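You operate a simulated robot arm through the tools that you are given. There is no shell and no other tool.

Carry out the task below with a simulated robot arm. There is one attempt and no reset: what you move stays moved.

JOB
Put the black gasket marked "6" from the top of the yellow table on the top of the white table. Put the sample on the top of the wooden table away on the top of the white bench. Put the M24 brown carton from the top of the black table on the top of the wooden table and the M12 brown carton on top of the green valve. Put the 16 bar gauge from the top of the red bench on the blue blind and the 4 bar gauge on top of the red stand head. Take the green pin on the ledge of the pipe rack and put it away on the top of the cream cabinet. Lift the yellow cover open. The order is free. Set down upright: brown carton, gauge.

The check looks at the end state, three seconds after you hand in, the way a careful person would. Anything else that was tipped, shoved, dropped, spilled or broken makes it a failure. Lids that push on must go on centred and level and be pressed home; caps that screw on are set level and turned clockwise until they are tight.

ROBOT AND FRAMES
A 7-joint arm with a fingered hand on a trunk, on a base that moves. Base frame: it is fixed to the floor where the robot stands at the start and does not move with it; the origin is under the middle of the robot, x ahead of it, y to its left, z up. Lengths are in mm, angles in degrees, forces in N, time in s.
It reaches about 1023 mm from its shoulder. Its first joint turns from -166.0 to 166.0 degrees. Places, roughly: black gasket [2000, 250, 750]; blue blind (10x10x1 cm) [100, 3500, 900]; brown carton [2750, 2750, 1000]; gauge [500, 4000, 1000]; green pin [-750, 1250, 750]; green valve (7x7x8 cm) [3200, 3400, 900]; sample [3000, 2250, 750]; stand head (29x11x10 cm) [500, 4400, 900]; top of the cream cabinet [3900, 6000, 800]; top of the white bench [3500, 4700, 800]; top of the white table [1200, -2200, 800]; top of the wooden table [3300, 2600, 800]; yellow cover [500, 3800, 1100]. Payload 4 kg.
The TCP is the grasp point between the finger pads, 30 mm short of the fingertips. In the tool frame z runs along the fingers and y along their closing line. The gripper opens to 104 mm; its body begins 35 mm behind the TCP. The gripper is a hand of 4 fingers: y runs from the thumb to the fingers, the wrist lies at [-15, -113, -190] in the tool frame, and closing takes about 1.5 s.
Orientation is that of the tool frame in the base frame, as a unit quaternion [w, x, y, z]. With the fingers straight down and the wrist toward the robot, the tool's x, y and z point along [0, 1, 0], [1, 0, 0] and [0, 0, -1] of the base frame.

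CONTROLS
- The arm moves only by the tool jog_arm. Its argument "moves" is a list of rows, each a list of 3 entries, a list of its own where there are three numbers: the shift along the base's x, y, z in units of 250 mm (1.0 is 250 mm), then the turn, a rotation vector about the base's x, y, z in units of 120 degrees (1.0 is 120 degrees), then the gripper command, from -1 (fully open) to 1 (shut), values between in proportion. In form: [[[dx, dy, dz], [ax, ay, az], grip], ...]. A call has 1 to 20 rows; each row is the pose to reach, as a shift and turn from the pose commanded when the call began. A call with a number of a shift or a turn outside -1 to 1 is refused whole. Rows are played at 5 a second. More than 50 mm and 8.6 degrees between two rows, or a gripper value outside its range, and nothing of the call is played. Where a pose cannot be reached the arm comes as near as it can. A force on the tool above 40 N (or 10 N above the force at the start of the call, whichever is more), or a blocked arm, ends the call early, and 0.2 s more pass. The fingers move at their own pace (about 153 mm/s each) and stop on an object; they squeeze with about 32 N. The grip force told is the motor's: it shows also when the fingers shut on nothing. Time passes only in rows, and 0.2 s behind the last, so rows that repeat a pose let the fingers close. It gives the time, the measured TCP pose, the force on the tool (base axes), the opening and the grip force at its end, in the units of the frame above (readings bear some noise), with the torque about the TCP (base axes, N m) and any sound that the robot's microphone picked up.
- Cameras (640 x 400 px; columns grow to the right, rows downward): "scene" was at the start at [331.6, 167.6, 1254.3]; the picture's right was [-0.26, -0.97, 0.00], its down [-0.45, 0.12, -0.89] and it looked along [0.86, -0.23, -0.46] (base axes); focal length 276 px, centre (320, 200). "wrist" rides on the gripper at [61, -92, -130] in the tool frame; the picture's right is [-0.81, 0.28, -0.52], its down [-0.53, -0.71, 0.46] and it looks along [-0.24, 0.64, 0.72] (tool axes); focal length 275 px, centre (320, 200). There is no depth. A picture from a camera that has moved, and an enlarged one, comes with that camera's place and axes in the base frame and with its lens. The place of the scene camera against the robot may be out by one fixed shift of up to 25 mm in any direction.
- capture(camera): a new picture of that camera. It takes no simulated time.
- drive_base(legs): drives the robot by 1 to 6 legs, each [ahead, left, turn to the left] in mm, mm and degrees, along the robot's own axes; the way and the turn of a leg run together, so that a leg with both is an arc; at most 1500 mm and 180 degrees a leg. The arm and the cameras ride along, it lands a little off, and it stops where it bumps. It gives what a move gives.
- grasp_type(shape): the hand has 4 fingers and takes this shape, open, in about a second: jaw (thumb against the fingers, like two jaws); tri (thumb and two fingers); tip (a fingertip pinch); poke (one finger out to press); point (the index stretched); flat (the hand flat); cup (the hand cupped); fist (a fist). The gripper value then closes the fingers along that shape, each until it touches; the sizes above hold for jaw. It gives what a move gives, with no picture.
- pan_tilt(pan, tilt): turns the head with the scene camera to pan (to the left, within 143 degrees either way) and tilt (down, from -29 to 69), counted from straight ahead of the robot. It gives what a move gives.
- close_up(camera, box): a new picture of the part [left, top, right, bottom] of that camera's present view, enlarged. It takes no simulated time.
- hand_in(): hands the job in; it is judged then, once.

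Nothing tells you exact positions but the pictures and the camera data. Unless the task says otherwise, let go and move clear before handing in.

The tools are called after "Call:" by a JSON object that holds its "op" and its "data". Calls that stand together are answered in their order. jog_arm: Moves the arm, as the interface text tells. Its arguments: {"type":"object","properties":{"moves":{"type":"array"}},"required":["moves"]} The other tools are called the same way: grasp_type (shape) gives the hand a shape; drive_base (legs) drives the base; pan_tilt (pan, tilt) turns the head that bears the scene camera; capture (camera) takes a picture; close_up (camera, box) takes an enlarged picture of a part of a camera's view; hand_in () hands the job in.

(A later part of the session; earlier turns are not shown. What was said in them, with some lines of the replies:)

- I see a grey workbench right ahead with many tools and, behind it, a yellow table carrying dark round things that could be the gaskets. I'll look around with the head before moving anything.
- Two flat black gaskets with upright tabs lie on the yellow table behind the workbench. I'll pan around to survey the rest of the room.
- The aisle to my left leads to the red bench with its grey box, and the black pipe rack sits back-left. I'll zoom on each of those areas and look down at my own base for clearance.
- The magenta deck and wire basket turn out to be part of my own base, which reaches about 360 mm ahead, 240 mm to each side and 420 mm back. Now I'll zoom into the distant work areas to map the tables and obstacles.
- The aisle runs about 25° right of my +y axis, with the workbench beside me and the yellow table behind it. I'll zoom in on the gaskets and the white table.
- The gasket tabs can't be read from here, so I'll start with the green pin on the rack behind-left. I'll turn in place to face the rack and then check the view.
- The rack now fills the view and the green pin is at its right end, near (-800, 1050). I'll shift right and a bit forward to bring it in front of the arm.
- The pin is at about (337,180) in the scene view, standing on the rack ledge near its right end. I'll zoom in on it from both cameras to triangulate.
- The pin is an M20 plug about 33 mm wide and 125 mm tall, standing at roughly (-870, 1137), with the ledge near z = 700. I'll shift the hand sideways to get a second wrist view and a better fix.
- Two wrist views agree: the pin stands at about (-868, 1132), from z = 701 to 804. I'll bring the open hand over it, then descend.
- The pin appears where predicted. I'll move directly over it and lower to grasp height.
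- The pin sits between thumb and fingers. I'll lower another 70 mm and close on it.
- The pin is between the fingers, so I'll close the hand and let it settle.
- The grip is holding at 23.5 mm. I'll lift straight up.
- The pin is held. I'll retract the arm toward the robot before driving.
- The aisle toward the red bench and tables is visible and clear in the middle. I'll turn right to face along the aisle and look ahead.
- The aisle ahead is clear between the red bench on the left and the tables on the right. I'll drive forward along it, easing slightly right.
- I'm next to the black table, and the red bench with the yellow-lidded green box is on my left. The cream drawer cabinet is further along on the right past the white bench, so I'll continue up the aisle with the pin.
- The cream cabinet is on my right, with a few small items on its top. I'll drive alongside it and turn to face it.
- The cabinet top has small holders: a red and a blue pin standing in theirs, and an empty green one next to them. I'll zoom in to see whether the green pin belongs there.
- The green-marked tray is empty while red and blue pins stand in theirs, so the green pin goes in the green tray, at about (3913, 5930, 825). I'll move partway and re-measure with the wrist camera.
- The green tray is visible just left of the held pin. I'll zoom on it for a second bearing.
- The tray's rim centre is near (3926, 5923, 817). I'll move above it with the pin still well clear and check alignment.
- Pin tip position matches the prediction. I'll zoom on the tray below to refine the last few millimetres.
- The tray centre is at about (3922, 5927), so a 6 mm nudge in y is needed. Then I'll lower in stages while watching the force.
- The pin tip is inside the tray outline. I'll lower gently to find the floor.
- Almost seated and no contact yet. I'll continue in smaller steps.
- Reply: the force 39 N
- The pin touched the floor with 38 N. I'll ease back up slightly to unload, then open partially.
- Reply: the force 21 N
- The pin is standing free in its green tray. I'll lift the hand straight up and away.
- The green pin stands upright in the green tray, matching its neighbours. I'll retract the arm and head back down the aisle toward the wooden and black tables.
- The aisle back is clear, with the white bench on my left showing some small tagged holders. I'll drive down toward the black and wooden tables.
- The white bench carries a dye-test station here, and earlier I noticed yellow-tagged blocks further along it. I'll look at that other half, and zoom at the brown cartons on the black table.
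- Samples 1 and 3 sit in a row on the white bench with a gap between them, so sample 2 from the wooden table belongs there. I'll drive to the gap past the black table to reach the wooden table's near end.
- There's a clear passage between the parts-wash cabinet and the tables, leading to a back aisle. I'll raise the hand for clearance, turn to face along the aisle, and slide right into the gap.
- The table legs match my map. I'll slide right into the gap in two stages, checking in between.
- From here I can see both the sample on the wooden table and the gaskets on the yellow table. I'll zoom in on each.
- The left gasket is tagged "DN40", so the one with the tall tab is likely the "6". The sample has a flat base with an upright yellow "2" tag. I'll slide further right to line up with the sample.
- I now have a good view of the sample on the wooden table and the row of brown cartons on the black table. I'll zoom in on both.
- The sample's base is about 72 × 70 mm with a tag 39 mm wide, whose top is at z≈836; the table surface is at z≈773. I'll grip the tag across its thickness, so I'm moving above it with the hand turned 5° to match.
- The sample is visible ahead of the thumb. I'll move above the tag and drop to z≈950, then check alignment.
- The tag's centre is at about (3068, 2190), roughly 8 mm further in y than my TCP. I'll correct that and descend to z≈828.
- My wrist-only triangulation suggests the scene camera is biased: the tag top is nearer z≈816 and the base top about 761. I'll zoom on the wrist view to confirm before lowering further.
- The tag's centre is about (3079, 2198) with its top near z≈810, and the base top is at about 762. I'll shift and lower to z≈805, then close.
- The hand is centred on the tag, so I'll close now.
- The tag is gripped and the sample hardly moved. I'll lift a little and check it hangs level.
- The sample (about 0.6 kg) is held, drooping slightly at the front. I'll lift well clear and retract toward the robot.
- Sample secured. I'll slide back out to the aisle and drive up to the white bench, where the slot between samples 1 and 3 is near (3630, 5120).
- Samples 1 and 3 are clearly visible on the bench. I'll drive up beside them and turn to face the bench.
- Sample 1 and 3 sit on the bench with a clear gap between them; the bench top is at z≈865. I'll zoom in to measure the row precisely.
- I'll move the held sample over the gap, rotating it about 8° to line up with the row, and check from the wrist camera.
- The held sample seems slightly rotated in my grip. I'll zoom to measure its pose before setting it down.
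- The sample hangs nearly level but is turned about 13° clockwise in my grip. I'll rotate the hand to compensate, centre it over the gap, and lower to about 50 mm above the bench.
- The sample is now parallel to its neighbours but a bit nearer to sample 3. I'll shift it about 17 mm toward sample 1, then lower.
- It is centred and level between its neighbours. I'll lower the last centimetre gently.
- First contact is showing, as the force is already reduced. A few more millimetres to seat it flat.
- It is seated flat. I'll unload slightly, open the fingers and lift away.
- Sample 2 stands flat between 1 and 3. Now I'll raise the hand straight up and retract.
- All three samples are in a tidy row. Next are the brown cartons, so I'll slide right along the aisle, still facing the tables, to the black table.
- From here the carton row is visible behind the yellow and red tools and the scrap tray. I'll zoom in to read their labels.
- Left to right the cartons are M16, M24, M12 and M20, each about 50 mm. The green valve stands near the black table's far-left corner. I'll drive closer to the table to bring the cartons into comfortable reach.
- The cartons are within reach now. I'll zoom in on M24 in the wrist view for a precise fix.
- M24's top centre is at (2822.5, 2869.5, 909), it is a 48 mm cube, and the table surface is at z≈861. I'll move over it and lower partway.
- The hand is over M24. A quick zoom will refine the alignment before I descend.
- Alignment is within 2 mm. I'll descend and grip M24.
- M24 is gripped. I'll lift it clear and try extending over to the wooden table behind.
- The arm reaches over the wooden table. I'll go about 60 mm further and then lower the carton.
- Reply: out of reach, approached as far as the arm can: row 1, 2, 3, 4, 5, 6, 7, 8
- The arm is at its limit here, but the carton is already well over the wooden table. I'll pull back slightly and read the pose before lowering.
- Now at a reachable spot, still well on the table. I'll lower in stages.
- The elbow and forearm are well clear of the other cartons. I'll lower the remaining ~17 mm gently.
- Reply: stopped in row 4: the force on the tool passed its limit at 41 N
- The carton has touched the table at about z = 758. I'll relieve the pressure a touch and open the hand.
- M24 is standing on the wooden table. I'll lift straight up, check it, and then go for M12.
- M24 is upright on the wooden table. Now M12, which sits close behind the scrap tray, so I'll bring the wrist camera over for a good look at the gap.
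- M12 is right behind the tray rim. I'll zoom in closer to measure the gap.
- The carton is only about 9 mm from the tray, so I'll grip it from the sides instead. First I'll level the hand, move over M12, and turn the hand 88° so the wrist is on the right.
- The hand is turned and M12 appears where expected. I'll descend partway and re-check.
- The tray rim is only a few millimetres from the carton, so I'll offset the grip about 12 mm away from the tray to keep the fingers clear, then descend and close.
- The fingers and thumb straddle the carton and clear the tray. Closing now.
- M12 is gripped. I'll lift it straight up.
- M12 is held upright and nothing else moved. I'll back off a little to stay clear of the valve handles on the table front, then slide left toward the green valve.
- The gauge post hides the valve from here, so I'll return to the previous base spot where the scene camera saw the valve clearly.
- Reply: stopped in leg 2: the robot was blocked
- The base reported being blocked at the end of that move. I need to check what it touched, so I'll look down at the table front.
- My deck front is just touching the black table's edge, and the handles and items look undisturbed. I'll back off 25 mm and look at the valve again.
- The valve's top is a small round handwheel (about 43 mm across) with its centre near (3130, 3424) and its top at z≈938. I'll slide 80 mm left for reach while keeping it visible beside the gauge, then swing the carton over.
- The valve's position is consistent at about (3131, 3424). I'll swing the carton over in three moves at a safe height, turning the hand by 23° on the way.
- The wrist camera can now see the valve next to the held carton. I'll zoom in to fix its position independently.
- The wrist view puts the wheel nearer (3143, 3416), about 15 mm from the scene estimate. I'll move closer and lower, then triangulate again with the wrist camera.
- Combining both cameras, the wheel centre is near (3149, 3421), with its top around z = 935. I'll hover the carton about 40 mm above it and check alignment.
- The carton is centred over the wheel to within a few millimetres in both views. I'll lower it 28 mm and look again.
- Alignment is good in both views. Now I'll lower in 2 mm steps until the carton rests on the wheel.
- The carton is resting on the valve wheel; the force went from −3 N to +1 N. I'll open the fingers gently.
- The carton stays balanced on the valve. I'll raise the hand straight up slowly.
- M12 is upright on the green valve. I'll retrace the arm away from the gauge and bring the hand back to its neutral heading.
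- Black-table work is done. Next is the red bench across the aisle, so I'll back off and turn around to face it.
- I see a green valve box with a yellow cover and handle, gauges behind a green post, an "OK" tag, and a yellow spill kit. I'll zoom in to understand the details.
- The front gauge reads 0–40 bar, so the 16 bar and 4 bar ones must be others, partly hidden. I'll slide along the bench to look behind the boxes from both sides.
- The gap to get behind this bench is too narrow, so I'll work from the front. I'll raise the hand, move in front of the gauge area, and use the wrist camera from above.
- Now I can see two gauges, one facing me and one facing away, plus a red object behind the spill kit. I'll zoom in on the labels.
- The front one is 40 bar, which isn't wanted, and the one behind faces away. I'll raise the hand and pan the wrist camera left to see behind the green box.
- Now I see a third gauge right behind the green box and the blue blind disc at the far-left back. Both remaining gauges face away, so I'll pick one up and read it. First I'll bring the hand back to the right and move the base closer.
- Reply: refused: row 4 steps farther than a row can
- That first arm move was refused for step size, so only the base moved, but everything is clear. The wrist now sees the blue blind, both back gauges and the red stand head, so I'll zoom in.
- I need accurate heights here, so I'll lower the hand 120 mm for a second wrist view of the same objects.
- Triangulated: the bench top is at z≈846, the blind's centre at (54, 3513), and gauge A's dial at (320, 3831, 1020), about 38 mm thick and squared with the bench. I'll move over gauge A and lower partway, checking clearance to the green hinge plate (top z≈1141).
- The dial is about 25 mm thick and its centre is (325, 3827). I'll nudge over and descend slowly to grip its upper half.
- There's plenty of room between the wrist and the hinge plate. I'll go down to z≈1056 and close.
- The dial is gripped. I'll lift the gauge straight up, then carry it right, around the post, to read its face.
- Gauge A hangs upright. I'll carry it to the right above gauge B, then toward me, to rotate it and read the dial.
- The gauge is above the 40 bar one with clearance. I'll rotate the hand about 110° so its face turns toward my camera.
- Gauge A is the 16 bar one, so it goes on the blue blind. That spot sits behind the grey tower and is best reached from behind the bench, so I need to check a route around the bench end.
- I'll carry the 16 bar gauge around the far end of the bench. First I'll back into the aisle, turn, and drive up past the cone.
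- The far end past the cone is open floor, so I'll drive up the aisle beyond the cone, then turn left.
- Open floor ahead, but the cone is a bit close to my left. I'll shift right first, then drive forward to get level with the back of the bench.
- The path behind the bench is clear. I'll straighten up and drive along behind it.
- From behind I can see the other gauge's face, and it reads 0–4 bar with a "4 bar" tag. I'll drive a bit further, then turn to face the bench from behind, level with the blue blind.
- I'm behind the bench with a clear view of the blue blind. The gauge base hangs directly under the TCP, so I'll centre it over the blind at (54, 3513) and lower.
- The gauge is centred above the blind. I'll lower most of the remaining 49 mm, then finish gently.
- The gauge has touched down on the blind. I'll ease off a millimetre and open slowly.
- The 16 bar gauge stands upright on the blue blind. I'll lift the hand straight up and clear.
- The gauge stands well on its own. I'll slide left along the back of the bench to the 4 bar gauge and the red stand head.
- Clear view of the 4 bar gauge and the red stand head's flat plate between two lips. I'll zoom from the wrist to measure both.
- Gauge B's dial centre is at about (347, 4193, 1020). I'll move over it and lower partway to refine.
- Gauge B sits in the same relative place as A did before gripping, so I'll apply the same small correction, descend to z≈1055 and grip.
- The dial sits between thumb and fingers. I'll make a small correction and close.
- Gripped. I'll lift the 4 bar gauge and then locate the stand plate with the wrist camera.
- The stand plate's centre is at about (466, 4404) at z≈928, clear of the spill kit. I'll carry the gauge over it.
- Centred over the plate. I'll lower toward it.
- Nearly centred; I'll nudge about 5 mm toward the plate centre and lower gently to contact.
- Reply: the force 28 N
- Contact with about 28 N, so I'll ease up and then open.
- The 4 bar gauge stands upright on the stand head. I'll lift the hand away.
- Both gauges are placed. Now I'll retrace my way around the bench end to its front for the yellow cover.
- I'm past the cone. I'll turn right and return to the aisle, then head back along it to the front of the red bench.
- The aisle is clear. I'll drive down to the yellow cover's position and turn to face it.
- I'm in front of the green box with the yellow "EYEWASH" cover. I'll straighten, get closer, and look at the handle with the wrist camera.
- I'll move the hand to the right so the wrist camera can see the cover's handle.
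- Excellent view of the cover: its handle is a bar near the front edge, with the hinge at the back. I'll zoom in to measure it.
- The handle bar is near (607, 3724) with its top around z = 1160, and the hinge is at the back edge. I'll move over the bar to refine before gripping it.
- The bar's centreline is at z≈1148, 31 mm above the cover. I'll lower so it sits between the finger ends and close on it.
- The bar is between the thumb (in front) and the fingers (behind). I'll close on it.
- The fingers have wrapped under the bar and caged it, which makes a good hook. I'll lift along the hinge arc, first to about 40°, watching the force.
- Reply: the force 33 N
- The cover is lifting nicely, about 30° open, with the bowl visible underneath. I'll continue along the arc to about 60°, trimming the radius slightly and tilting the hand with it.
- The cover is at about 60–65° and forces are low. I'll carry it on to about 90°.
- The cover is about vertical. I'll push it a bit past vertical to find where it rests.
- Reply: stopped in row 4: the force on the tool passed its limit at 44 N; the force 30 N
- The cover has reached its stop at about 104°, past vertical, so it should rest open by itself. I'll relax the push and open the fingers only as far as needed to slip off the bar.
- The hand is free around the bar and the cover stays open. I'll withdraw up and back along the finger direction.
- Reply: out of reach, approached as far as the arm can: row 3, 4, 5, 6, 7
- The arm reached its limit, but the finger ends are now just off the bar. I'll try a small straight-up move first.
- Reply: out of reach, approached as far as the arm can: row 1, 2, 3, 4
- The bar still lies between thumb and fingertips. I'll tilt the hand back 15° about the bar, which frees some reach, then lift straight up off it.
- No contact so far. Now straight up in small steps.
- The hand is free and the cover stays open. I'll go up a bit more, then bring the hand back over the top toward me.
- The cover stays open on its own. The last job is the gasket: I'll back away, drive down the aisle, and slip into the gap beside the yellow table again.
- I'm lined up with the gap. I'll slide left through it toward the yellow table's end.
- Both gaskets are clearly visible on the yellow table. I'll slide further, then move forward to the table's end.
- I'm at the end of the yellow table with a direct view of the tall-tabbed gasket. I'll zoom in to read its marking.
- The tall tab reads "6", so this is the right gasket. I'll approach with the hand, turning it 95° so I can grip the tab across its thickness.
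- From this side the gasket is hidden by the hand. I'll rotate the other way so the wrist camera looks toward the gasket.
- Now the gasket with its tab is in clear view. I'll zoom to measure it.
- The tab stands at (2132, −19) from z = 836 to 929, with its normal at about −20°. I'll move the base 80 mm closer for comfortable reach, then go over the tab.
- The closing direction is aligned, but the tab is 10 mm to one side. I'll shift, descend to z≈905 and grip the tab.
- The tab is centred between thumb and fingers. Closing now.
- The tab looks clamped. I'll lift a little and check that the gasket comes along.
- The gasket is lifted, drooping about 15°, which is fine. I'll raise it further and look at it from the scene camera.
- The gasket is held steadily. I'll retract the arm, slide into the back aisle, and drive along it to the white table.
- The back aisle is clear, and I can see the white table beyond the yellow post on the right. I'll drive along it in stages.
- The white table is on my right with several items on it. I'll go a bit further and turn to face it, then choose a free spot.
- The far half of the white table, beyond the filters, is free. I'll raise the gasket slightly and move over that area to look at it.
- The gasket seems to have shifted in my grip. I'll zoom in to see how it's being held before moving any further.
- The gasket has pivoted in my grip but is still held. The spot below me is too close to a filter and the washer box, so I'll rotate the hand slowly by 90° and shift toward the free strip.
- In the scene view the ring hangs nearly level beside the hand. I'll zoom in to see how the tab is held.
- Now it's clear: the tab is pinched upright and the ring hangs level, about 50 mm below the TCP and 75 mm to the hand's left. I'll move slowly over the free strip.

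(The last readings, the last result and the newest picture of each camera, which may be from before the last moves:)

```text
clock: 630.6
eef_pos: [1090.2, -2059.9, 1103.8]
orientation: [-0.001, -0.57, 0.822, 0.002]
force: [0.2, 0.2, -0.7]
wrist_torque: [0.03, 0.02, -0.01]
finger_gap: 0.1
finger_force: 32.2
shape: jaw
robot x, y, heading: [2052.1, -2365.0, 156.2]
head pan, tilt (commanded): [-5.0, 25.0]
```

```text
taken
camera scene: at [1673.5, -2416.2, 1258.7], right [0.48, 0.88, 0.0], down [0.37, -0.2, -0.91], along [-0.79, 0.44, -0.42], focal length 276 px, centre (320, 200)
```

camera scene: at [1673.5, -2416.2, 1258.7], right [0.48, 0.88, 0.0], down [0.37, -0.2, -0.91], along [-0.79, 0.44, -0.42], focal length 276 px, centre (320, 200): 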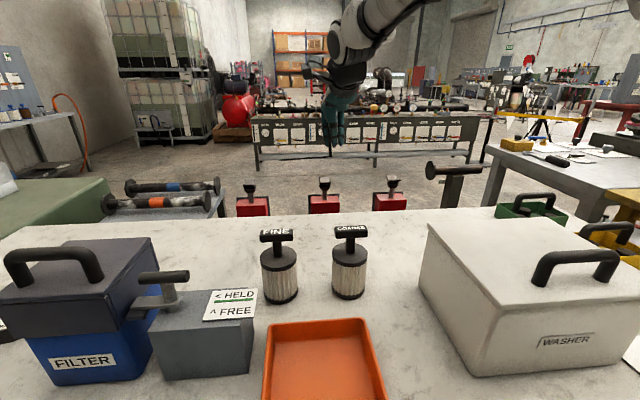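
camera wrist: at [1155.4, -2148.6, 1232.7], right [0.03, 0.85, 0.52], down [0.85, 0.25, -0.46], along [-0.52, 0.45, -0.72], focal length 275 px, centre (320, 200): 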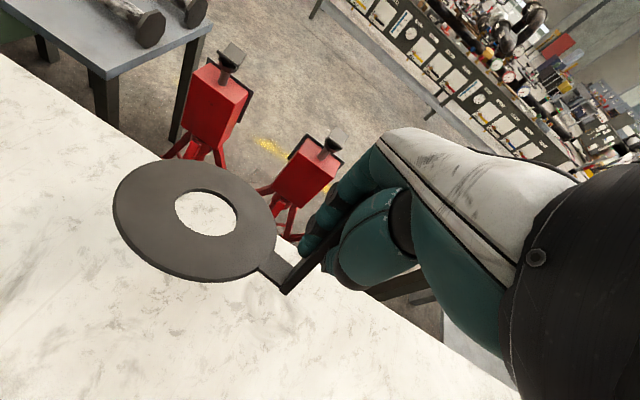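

The ring is over the table, about 120 mm inside its far edge. I'll lower slowly toward the surface.

Call:
{"op": "jog_arm", "data": {"moves": [[[0, 0, -0.04], [0, 0, 0], 1], [[0, 0, -0.1], [0, 0, 0], 1], [[0, 0, -0.17], [0, 0, 0], 1], [[0, 0, -0.25], [0, 0, 0], 1], [[0, 0, -0.33], [0, 0, 0], 1], [[0, 0, -0.41], [0, 0, 0], 1], [[0, 0, -0.49], [0, 0, 0], 1], [[0, 0, -0.57], [0, 0, 0], 1], [[0, 0, -0.65], [0, 0, 0], 1], [[0, 0, -0.72], [0, 0, 0], 1], [[0, 0, -0.78], [0, 0, 0], 1], [[0, 0, -0.78], [0, 0, 0], 1]]}}

Call:
{"op": "capture", "data": {"camera": "wrist"}}

Call:
{"op": "close_up", "data": {"camera": "scene", "box": [230, 90, 430, 230]}}

```text
clock: 633.2
eef_pos: [1090.1, -2057.8, 913.4]
orientation: [-0.003, -0.571, 0.821, 0.001]
force: [0.7, 0.6, 0.8]
wrist_torque: [0.02, -0.02, 0.01]
finger_gap: 0.4
finger_force: 32.4
shape: jaw
robot x, y, heading: [2052.0, -2368.0, 156.2]
head pan, tilt (commanded): [-5.0, 25.0]
```

```text
taken
camera wrist: at [1154.8, -2145.9, 1042.3], right [0.03, 0.85, 0.52], down [0.85, 0.25, -0.46], along [-0.52, 0.45, -0.72], focal length 275 px, centre (320, 200)
```

wrist: 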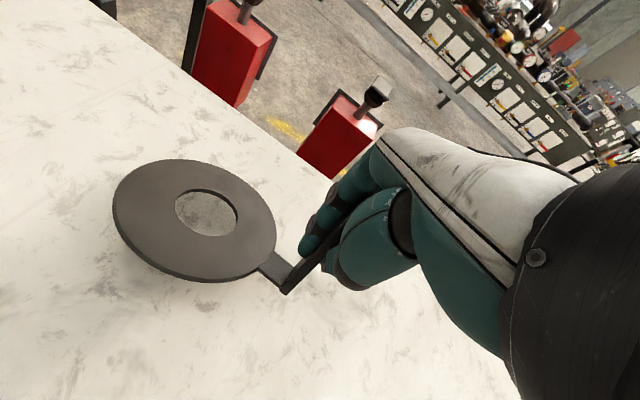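

```text
2.86 times, centred on (330, 160) of scene
camera zoom: at [1673.5, -2416.2, 1258.6], right [0.48, 0.88, 0.0], down [0.37, -0.2, -0.91], along [-0.79, 0.44, -0.42], focal length 789 px, centre (291, 314)
```

zoom: 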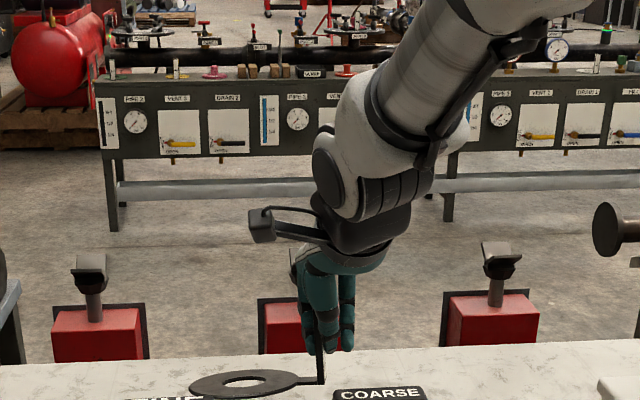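

Still stable. I'll continue down carefully.

Call:
{"op": "jog_arm", "data": {"moves": [[[0, 0, -0.03], [0, 0, 0], 1], [[0, 0, -0.06], [0, 0, 0], 1], [[0, 0, -0.09], [0, 0, 0], 1], [[0, 0, -0.12], [0, 0, 0], 1], [[0, 0, -0.14], [0, 0, 0], 1], [[0, 0, -0.14], [0, 0, 0], 1]]}}

Call:
{"op": "capture", "data": {"camera": "wrist"}}

Call:
{"op": "pan_tilt", "data": {"pan": -5, "tilt": 32}}

Call:
{"op": "close_up", "data": {"camera": "scene", "box": [230, 90, 430, 230]}}

```text
clock: 634.6
eef_pos: [1090.4, -2059.2, 876.3]
orientation: [-0.004, -0.571, 0.821, 0.002]
force: [0.6, 0.6, -1.1]
wrist_torque: [-0.01, 0.0, -0.01]
finger_gap: 0.5
finger_force: 31.7
shape: jaw
robot x, y, heading: [2048.3, -2362.6, 156.2]
head pan, tilt (commanded): [-5.0, 25.0]
```

```text
taken
camera wrist: at [1155.8, -2147.4, 1006.4], right [0.03, 0.85, 0.52], down [0.85, 0.25, -0.46], along [-0.52, 0.45, -0.72], focal length 275 px, centre (320, 200)
```

wrist: 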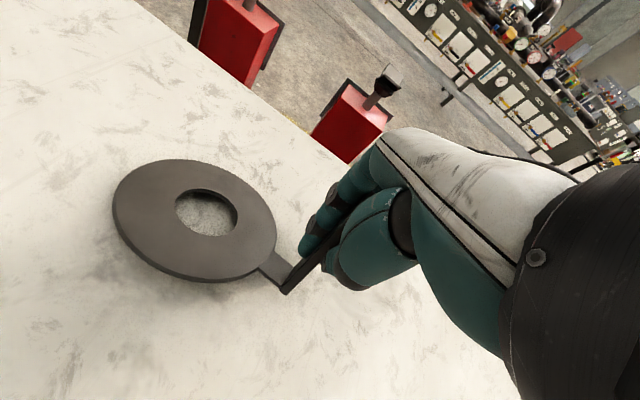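

```text
clock: 635.2
eef_pos: [1091.7, -2058.8, 877.1]
orientation: [-0.002, -0.569, 0.822, 0.002]
force: [-0.3, -0.1, -0.8]
wrist_torque: [0.05, -0.02, 0.0]
finger_gap: 0.4
finger_force: 32.2
shape: jaw
robot x, y, heading: [2048.2, -2364.0, 156.5]
head pan, tilt (commanded): [-5.0, 32.0]
```

```text
2.86 times, centred on (330, 160) of scene
camera zoom: at [1675.7, -2417.5, 1247.5], right [0.48, 0.88, 0.0], down [0.46, -0.26, -0.85], along [-0.74, 0.41, -0.53], focal length 789 px, centre (291, 314)
```

zoom: 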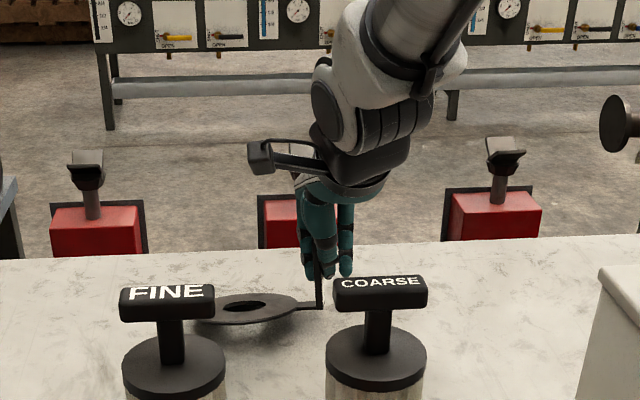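

Call:
{"op": "jog_arm", "data": {"moves": [[[0, 0, -0.016], [0, 0, 0], 1], [[0, 0, -0.032], [0, 0, 0], 1], [[0, 0, -0.048], [0, 0, 0], 1], [[0, 0, -0.048], [0, 0, 0], 1]]}}

Call:
{"op": "capture", "data": {"camera": "wrist"}}

Call:
{"op": "close_up", "data": {"camera": "scene", "box": [260, 150, 380, 230]}}

```text
clock: 636.2
eef_pos: [1092.2, -2057.7, 865.2]
orientation: [-0.004, -0.57, 0.822, 0.002]
force: [2.2, 0.9, 7.2]
wrist_torque: [-0.29, 0.5, 0.06]
finger_gap: 1.4
finger_force: 32.1
shape: jaw
robot x, y, heading: [2051.4, -2364.1, 156.1]
head pan, tilt (commanded): [-5.0, 32.0]
```

```text
taken
camera wrist: at [1156.1, -2146.9, 995.1], right [0.03, 0.85, 0.52], down [0.85, 0.25, -0.46], along [-0.52, 0.45, -0.72], focal length 275 px, centre (320, 200)
```

wrist: 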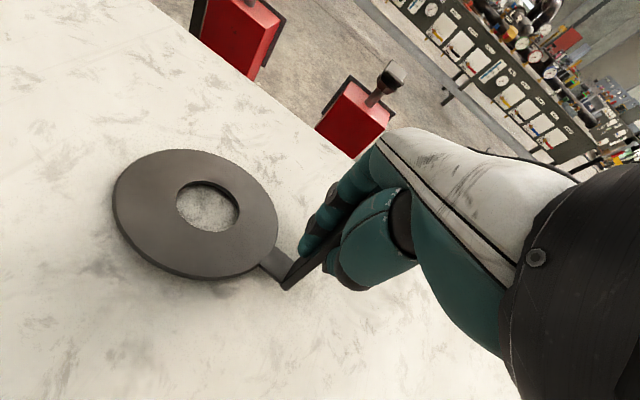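

```text
5.00 times, centred on (320, 190) of scene
camera zoom: at [1676.1, -2417.5, 1247.6], right [0.48, 0.88, 0.0], down [0.46, -0.26, -0.85], along [-0.74, 0.41, -0.53], focal length 1381 px, centre (320, 250)
```

zoom: 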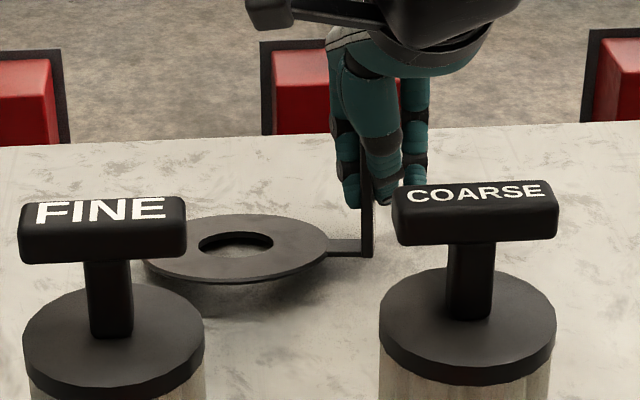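

The ring's outer edge has touched the table. I'll ease down further to flatten it.

Call:
{"op": "jog_arm", "data": {"moves": [[[0, 0, -0.01], [0, 0, 0], 1], [[0, 0, -0.02], [0, 0, 0], 1], [[0, 0, -0.03], [0, 0, 0], 1], [[0, 0, -0.03], [0, 0, 0], 1]]}}

Call:
{"op": "close_up", "data": {"camera": "scene", "box": [260, 150, 380, 230]}}

Call:
{"op": "close_up", "data": {"camera": "wrist", "box": [100, 130, 400, 320]}}

```text
clock: 637.2
eef_pos: [1091.2, -2058.5, 858.7]
orientation: [-0.003, -0.57, 0.822, 0.002]
force: [4.0, -0.4, 11.1]
wrist_torque: [-0.38, 0.77, 0.13]
finger_gap: 2.1
finger_force: 31.9
shape: jaw
robot x, y, heading: [2052.2, -2366.7, 156.3]
head pan, tilt (commanded): [-5.0, 32.0]
```

```text
5.00 times, centred on (320, 190) of scene
camera zoom: at [1676.3, -2417.6, 1247.7], right [0.48, 0.88, 0.0], down [0.46, -0.26, -0.85], along [-0.74, 0.41, -0.53], focal length 1381 px, centre (320, 250)
```

zoom: 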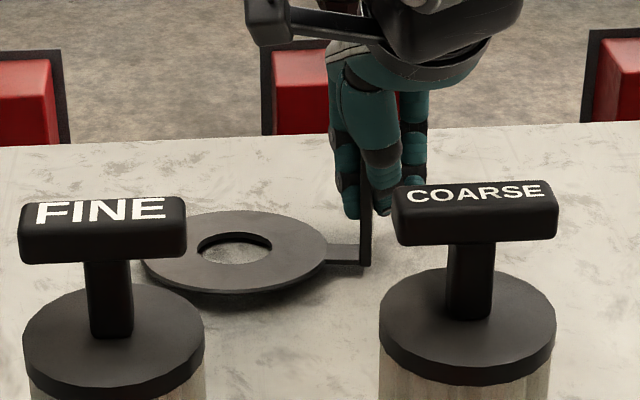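

```text
2.11 times, centred on (250, 225) of wrist
camera zoom: at [1156.0, -2147.0, 987.9], right [0.03, 0.85, 0.52], down [0.85, 0.25, -0.46], along [-0.52, 0.45, -0.72], focal length 580 px, centre (467, 147)
```

zoom: 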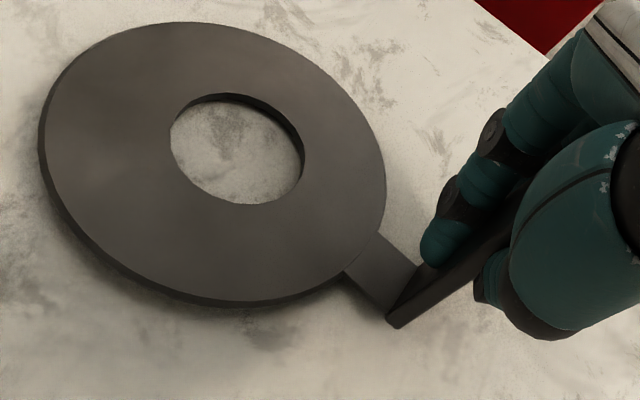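

Call:
{"op": "jog_arm", "data": {"moves": [[[0, 0, -0.01], [0, 0, 0], 1], [[0, 0, -0.02], [0, 0, 0], 1], [[0, 0, -0.03], [0, 0, 0], 1], [[0, 0, -0.03], [0, 0, 0], 1]]}}

Call:
{"op": "close_up", "data": {"camera": "scene", "box": [260, 150, 380, 230]}}

Call:
{"op": "close_up", "data": {"camera": "wrist", "box": [100, 130, 400, 320]}}

```text
clock: 638.2
eef_pos: [1090.8, -2060.3, 850.7]
orientation: [-0.003, -0.57, 0.822, 0.002]
force: [0.6, -0.2, 13.1]
wrist_torque: [-0.41, 0.75, 0.08]
finger_gap: 2.0
finger_force: 31.6
shape: jaw
robot x, y, heading: [2050.7, -2369.0, 156.2]
head pan, tilt (commanded): [-5.0, 32.0]
```

```text
5.00 times, centred on (320, 190) of scene
camera zoom: at [1676.3, -2417.7, 1247.7], right [0.48, 0.88, 0.0], down [0.46, -0.26, -0.85], along [-0.74, 0.41, -0.53], focal length 1381 px, centre (320, 250)
```

zoom: 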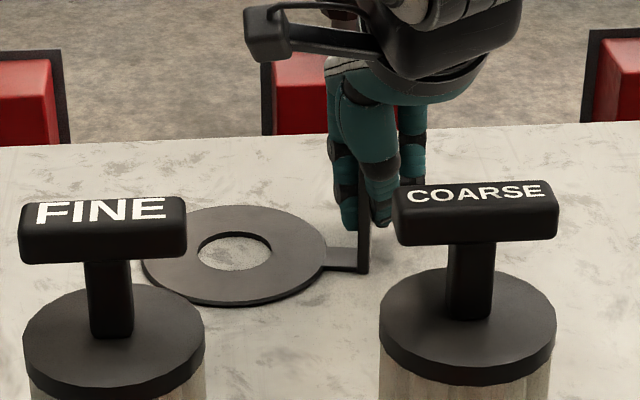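

```text
2.11 times, centred on (250, 225) of wrist
camera zoom: at [1155.8, -2147.8, 980.2], right [0.03, 0.85, 0.52], down [0.85, 0.25, -0.46], along [-0.52, 0.45, -0.72], focal length 580 px, centre (467, 147)
```

zoom: 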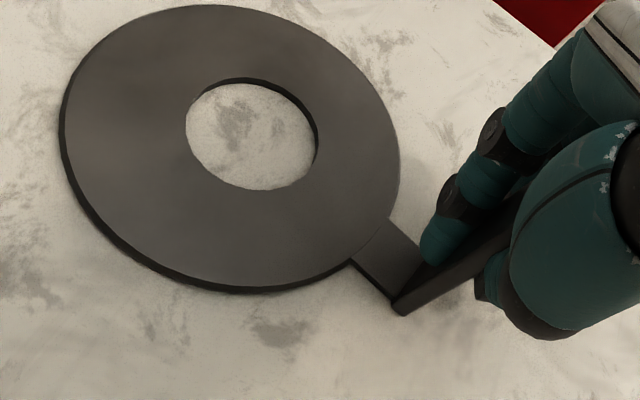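

The ring is flat on the table. I'll open the fingers slowly.

Call:
{"op": "jog_arm", "data": {"moves": [[[0, 0, 0.004], [0, 0, 0], 0.9], [[0, 0, 0.006], [0, 0, 0], 0.8], [[0, 0, 0.006], [0, 0, 0], 0.7], [[0, 0, 0.006], [0, 0, 0], 0.6], [[0, 0, 0.006], [0, 0, 0], 0.45], [[0, 0, 0.006], [0, 0, 0], 0.3], [[0, 0, 0.006], [0, 0, 0], 0.1], [[0, 0, 0.006], [0, 0, 0], -0.1], [[0, 0, 0.006], [0, 0, 0], -0.3], [[0, 0, 0.006], [0, 0, 0], -0.3]]}}

Call:
{"op": "close_up", "data": {"camera": "scene", "box": [260, 150, 380, 230]}}

Call:
{"op": "close_up", "data": {"camera": "wrist", "box": [100, 130, 400, 320]}}

```text
clock: 640.4
eef_pos: [1090.4, -2057.8, 851.1]
orientation: [-0.002, -0.569, 0.822, 0.002]
force: [0.1, 1.1, -0.3]
wrist_torque: [-0.03, -0.02, -0.01]
finger_gap: 66.9
finger_force: 0.0
shape: jaw
robot x, y, heading: [2052.4, -2359.9, 156.4]
head pan, tilt (commanded): [-5.0, 32.0]
```

```text
5.00 times, centred on (320, 190) of scene
camera zoom: at [1675.8, -2417.5, 1247.5], right [0.48, 0.88, 0.0], down [0.46, -0.26, -0.85], along [-0.74, 0.41, -0.53], focal length 1381 px, centre (320, 250)
```

zoom: 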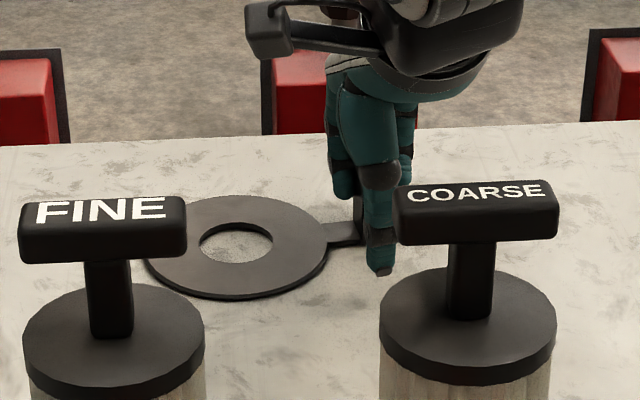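

```text
2.11 times, centred on (250, 225) of wrist
camera zoom: at [1155.8, -2147.2, 981.2], right [0.03, 0.85, 0.52], down [0.85, 0.25, -0.46], along [-0.52, 0.45, -0.72], focal length 580 px, centre (467, 147)
```

zoom: 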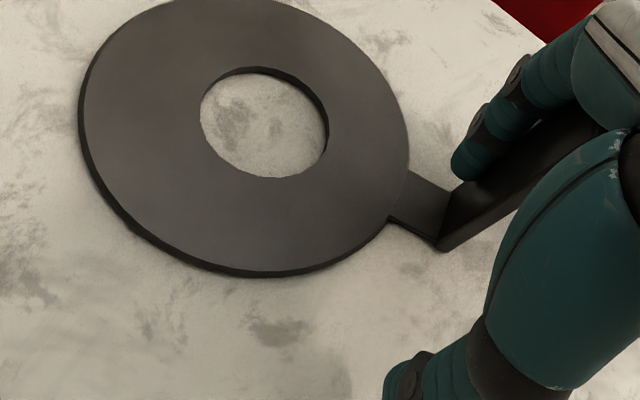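

Released; the gasket lies flat with its tab upright. I'll raise the hand slowly and confirm nothing drags.

Call:
{"op": "jog_arm", "data": {"moves": [[[0, 0, 0.03], [0, 0, 0], -0.6], [[0, 0, 0.06], [0, 0, 0], -1], [[0, 0, 0.1], [0, 0, 0], -1], [[0, 0, 0.16], [0, 0, 0], -1], [[0, 0, 0.24], [0, 0, 0], -1], [[0, 0, 0.24], [0, 0, 0], -1]]}}

Call:
{"op": "capture", "data": {"camera": "wrist"}}

Call:
{"op": "close_up", "data": {"camera": "scene", "box": [240, 130, 400, 230]}}

```text
clock: 641.8
eef_pos: [1091.0, -2057.7, 910.7]
orientation: [-0.002, -0.57, 0.822, 0.002]
force: [-0.3, -1.0, 0.3]
wrist_torque: [0.03, 0.03, -0.01]
finger_gap: 104.0
finger_force: 0.0
shape: jaw
robot x, y, heading: [2046.0, -2366.4, 156.3]
head pan, tilt (commanded): [-5.0, 32.0]
```

```text
taken
camera wrist: at [1156.1, -2146.9, 1039.8], right [0.03, 0.86, 0.52], down [0.85, 0.25, -0.46], along [-0.52, 0.45, -0.72], focal length 275 px, centre (320, 200)
```

wrist: 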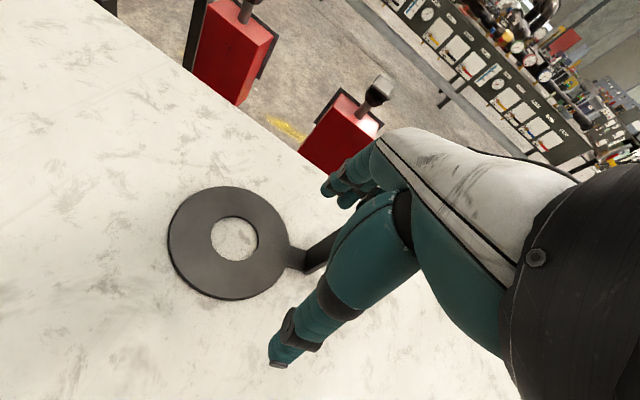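

```text
4.00 times, centred on (320, 180) of scene
camera zoom: at [1675.8, -2417.5, 1247.5], right [0.48, 0.88, 0.0], down [0.46, -0.26, -0.85], along [-0.74, 0.41, -0.53], focal length 1105 px, centre (320, 280)
```

zoom: 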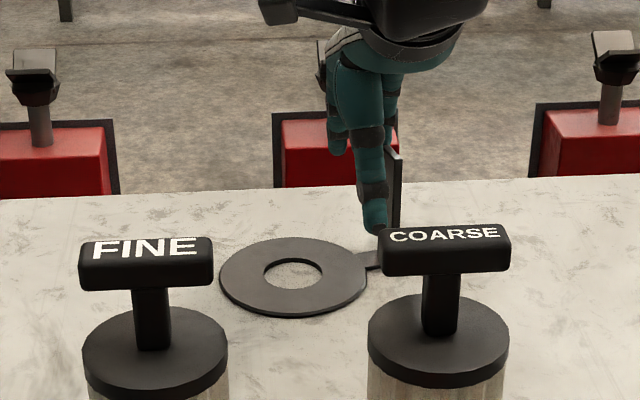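

The gasket lies flat and stays put. I'll lift clear and retract the arm.

Call:
{"op": "jog_arm", "data": {"moves": [[[0, 0, 0.12], [0, 0, 0], -1], [[0, 0, 0.28], [0, 0, 0], -1], [[0, 0, 0.46], [0, 0, 0], -1], [[0, 0, 0.64], [0, 0, 0], -1], [[0, 0, 0.82], [0, 0, 0], -1], [[0, 0, 1.0], [0, 0, 0], -1]]}}

Call:
{"op": "jog_arm", "data": {"moves": [[[0.16, -0.06, 0.1], [0, 0, 0], -1], [[0.32, -0.12, 0.2], [0, 0, 0], -1], [[0.48, -0.19, 0.3], [0, 0, 0], -1], [[0.64, -0.26, 0.4], [0, 0, 0], -1], [[0.8, -0.33, 0.4], [0, 0, 0], -1], [[0.96, -0.4, 0.4], [0, 0, 0], -1]]}}

Call:
{"op": "capture", "data": {"camera": "scene"}}

Call:
{"op": "capture", "data": {"camera": "wrist"}}

```text
clock: 643.2
eef_pos: [1091.7, -2059.0, 1159.7]
orientation: [-0.001, -0.57, 0.822, 0.002]
force: [1.0, 0.4, 0.0]
wrist_torque: [-0.01, -0.07, -0.01]
finger_gap: 103.6
finger_force: 0.1
shape: jaw
robot x, y, heading: [2053.2, -2366.0, 156.3]
head pan, tilt (commanded): [-5.0, 32.0]
```

```text
refused: row 3 steps farther than a row can; nothing moved
```

```text
taken
camera scene: at [1675.6, -2417.5, 1247.4], right [0.48, 0.88, 0.0], down [0.46, -0.26, -0.85], along [-0.74, 0.41, -0.53], focal length 276 px, centre (320, 200)
```

scene: 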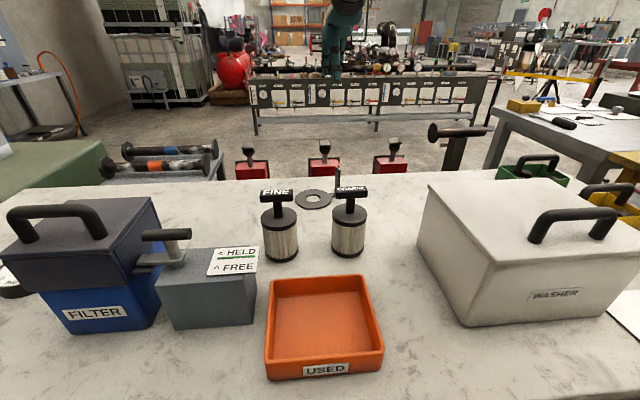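

```text
taken
camera wrist: at [1155.5, -2146.6, 1289.6], right [0.03, 0.85, 0.52], down [0.85, 0.25, -0.46], along [-0.52, 0.45, -0.72], focal length 275 px, centre (320, 200)
```

wrist: 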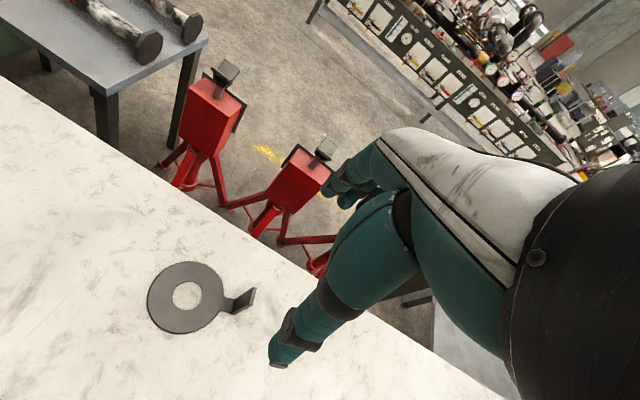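

The gasket is on the white table with everything else undisturbed. I'll retract the arm fully before handing in.

Call:
{"op": "jog_arm", "data": {"moves": [[[0.12, -0.05, 0.06], [0, 0, 0], -1], [[0.24, -0.1, 0.12], [0, 0, 0], -1], [[0.36, -0.15, 0.18], [0, 0, 0], -1], [[0.48, -0.2, 0.24], [0, 0, 0], -1], [[0.62, -0.26, 0.28], [0, 0, 0], -1], [[0.78, -0.33, 0.28], [0, 0, 0], -1], [[0.94, -0.4, 0.28], [0, 0, 0], -1]]}}

Call:
{"op": "close_up", "data": {"camera": "scene", "box": [220, 140, 420, 265]}}

```text
clock: 644.8
eef_pos: [1326.0, -2155.5, 1232.5]
orientation: [-0.001, -0.57, 0.822, 0.002]
force: [0.4, 0.7, 0.0]
wrist_torque: [-0.01, -0.01, 0.02]
finger_gap: 104.0
finger_force: 0.1
shape: jaw
robot x, y, heading: [2055.4, -2364.4, 156.1]
head pan, tilt (commanded): [-5.0, 32.0]
```

```text
3.20 times, centred on (320, 202) of scene
camera zoom: at [1675.4, -2417.4, 1247.4], right [0.48, 0.88, 0.0], down [0.46, -0.26, -0.85], along [-0.74, 0.41, -0.53], focal length 884 px, centre (320, 192)
```

zoom: 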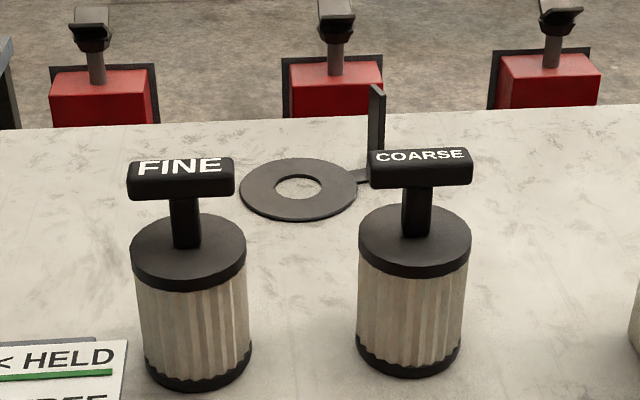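

Everything here is fine. Before handing in, I'll zoom across the room to check the red bench and the black table.

Call:
{"op": "pan_tilt", "data": {"pan": -55, "tilt": 5}}

Call:
{"op": "close_up", "data": {"camera": "scene", "box": [260, 160, 380, 235]}}

Call:
{"op": "pan_tilt", "data": {"pan": -80, "tilt": 5}}

Call:
{"op": "close_up", "data": {"camera": "scene", "box": [260, 160, 380, 235]}}

Call:
{"op": "capture", "data": {"camera": "scene"}}

```text
clock: 646.0
eef_pos: [1327.1, -2155.2, 1232.0]
orientation: [-0.002, -0.57, 0.822, 0.001]
force: [-0.1, 0.2, 0.5]
wrist_torque: [-0.01, 0.04, -0.01]
finger_gap: 103.7
finger_force: 0.1
shape: jaw
robot x, y, heading: [2053.4, -2365.0, 156.0]
head pan, tilt (commanded): [-55.0, 5.0]
```

```text
5.33 times, centred on (320, 198) of scene
camera zoom: at [1736.4, -2370.5, 1291.0], right [0.98, 0.2, 0.0], down [0.02, -0.09, -1.0], along [-0.19, 0.98, -0.09], focal length 1474 px, centre (320, 213)
```

zoom: 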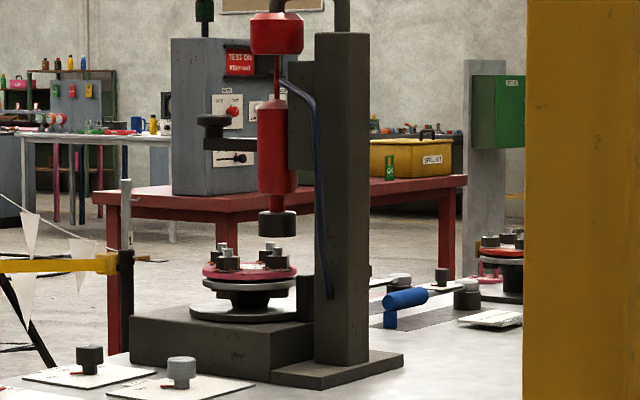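

```text
clock: 646.9
eef_pos: [1326.9, -2156.1, 1233.1]
orientation: [-0.003, -0.57, 0.821, 0.002]
force: [-0.1, 1.1, -0.8]
wrist_torque: [0.0, 0.04, -0.02]
finger_gap: 103.9
finger_force: 0.0
shape: jaw
robot x, y, heading: [2049.2, -2365.0, 156.4]
head pan, tilt (commanded): [-80.0, 5.0]
```

```text
5.33 times, centred on (320, 198) of scene
camera zoom: at [1776.1, -2371.4, 1291.1], right [0.97, -0.24, 0.0], down [-0.02, -0.08, -1.0], along [0.24, 0.97, -0.09], focal length 1474 px, centre (320, 213)
```

zoom: 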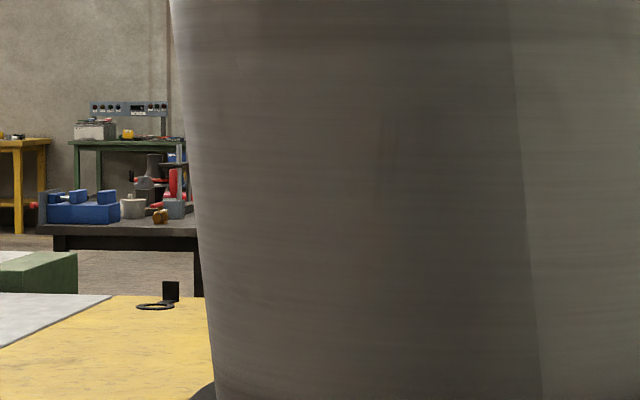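

```text
taken
camera scene: at [1776.1, -2371.4, 1291.1], right [0.97, -0.24, 0.0], down [-0.02, -0.08, -1.0], along [0.24, 0.97, -0.09], focal length 276 px, centre (320, 200)
```

scene: 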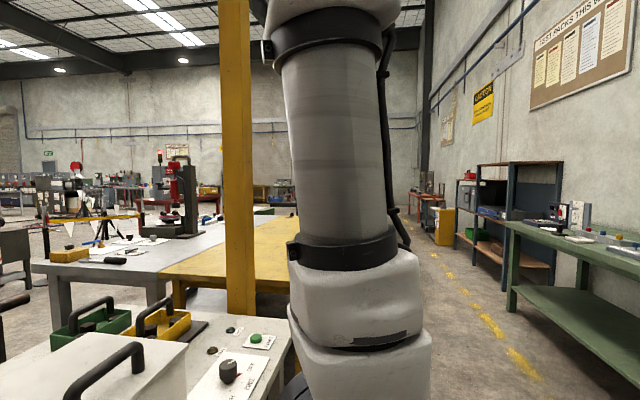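

I placed each item and each was stable when I last saw it. My final look across the room was mostly blocked by the drill press and my own arm, so the red bench and valve are not re-checked from here. The gripper is open and the arm is clear.

- **Pin:** in the green-marked tray on the cream cabinet.
- **Sample 2:** between samples 1 and 3 on the white bench.
- **M24 carton:** upright on the wooden table.
- **M12 carton:** upright on the green valve.
- **16 bar gauge:** upright on the blue blind.
- **4 bar gauge:** upright on the red stand head.
- **Yellow cover:** open past vertical, at its stop.
- **Gasket "6":** flat on the white table.

My base touched the black table's edge once during the job. I looked there afterwards and saw nothing moved. I'm handing in now.

Call:
{"op": "hand_in", "data": {}}

```text
The job is handed in.
```

I handed the job in with all eight placements done. I have not seen the check's verdict. At the end I tried to look across the room at the red bench and the green valve, but my arm and other equipment blocked the view. For everything except the gasket I am going by my last close look.

- **Pin:** upright in the green-marked tray on the cream cabinet.
- **Sample 2:** flat between samples 1 and 3 on the white bench.
- **M24 carton:** upright on the wooden table.
- **M12 carton:** upright on the green valve's handwheel.
- **16 bar gauge:** upright on the blue blind. I read "16 bar" on its dial before placing it.
- **4 bar gauge:** upright on the red stand head. I read "4 bar" on its dial before placing it.
- **Yellow cover:** open past vertical, resting at its stop.
- **Gasket "6":** flat on the white table with its tab upright.

Two things could count against the result:

- **Bump:** my base touched the front edge of the black table once. I looked down right away and saw nothing moved.
- **Gasket:** it pivoted in my grip while I carried it over the white table. I put it down past the filters, and nothing else on the table was touched.
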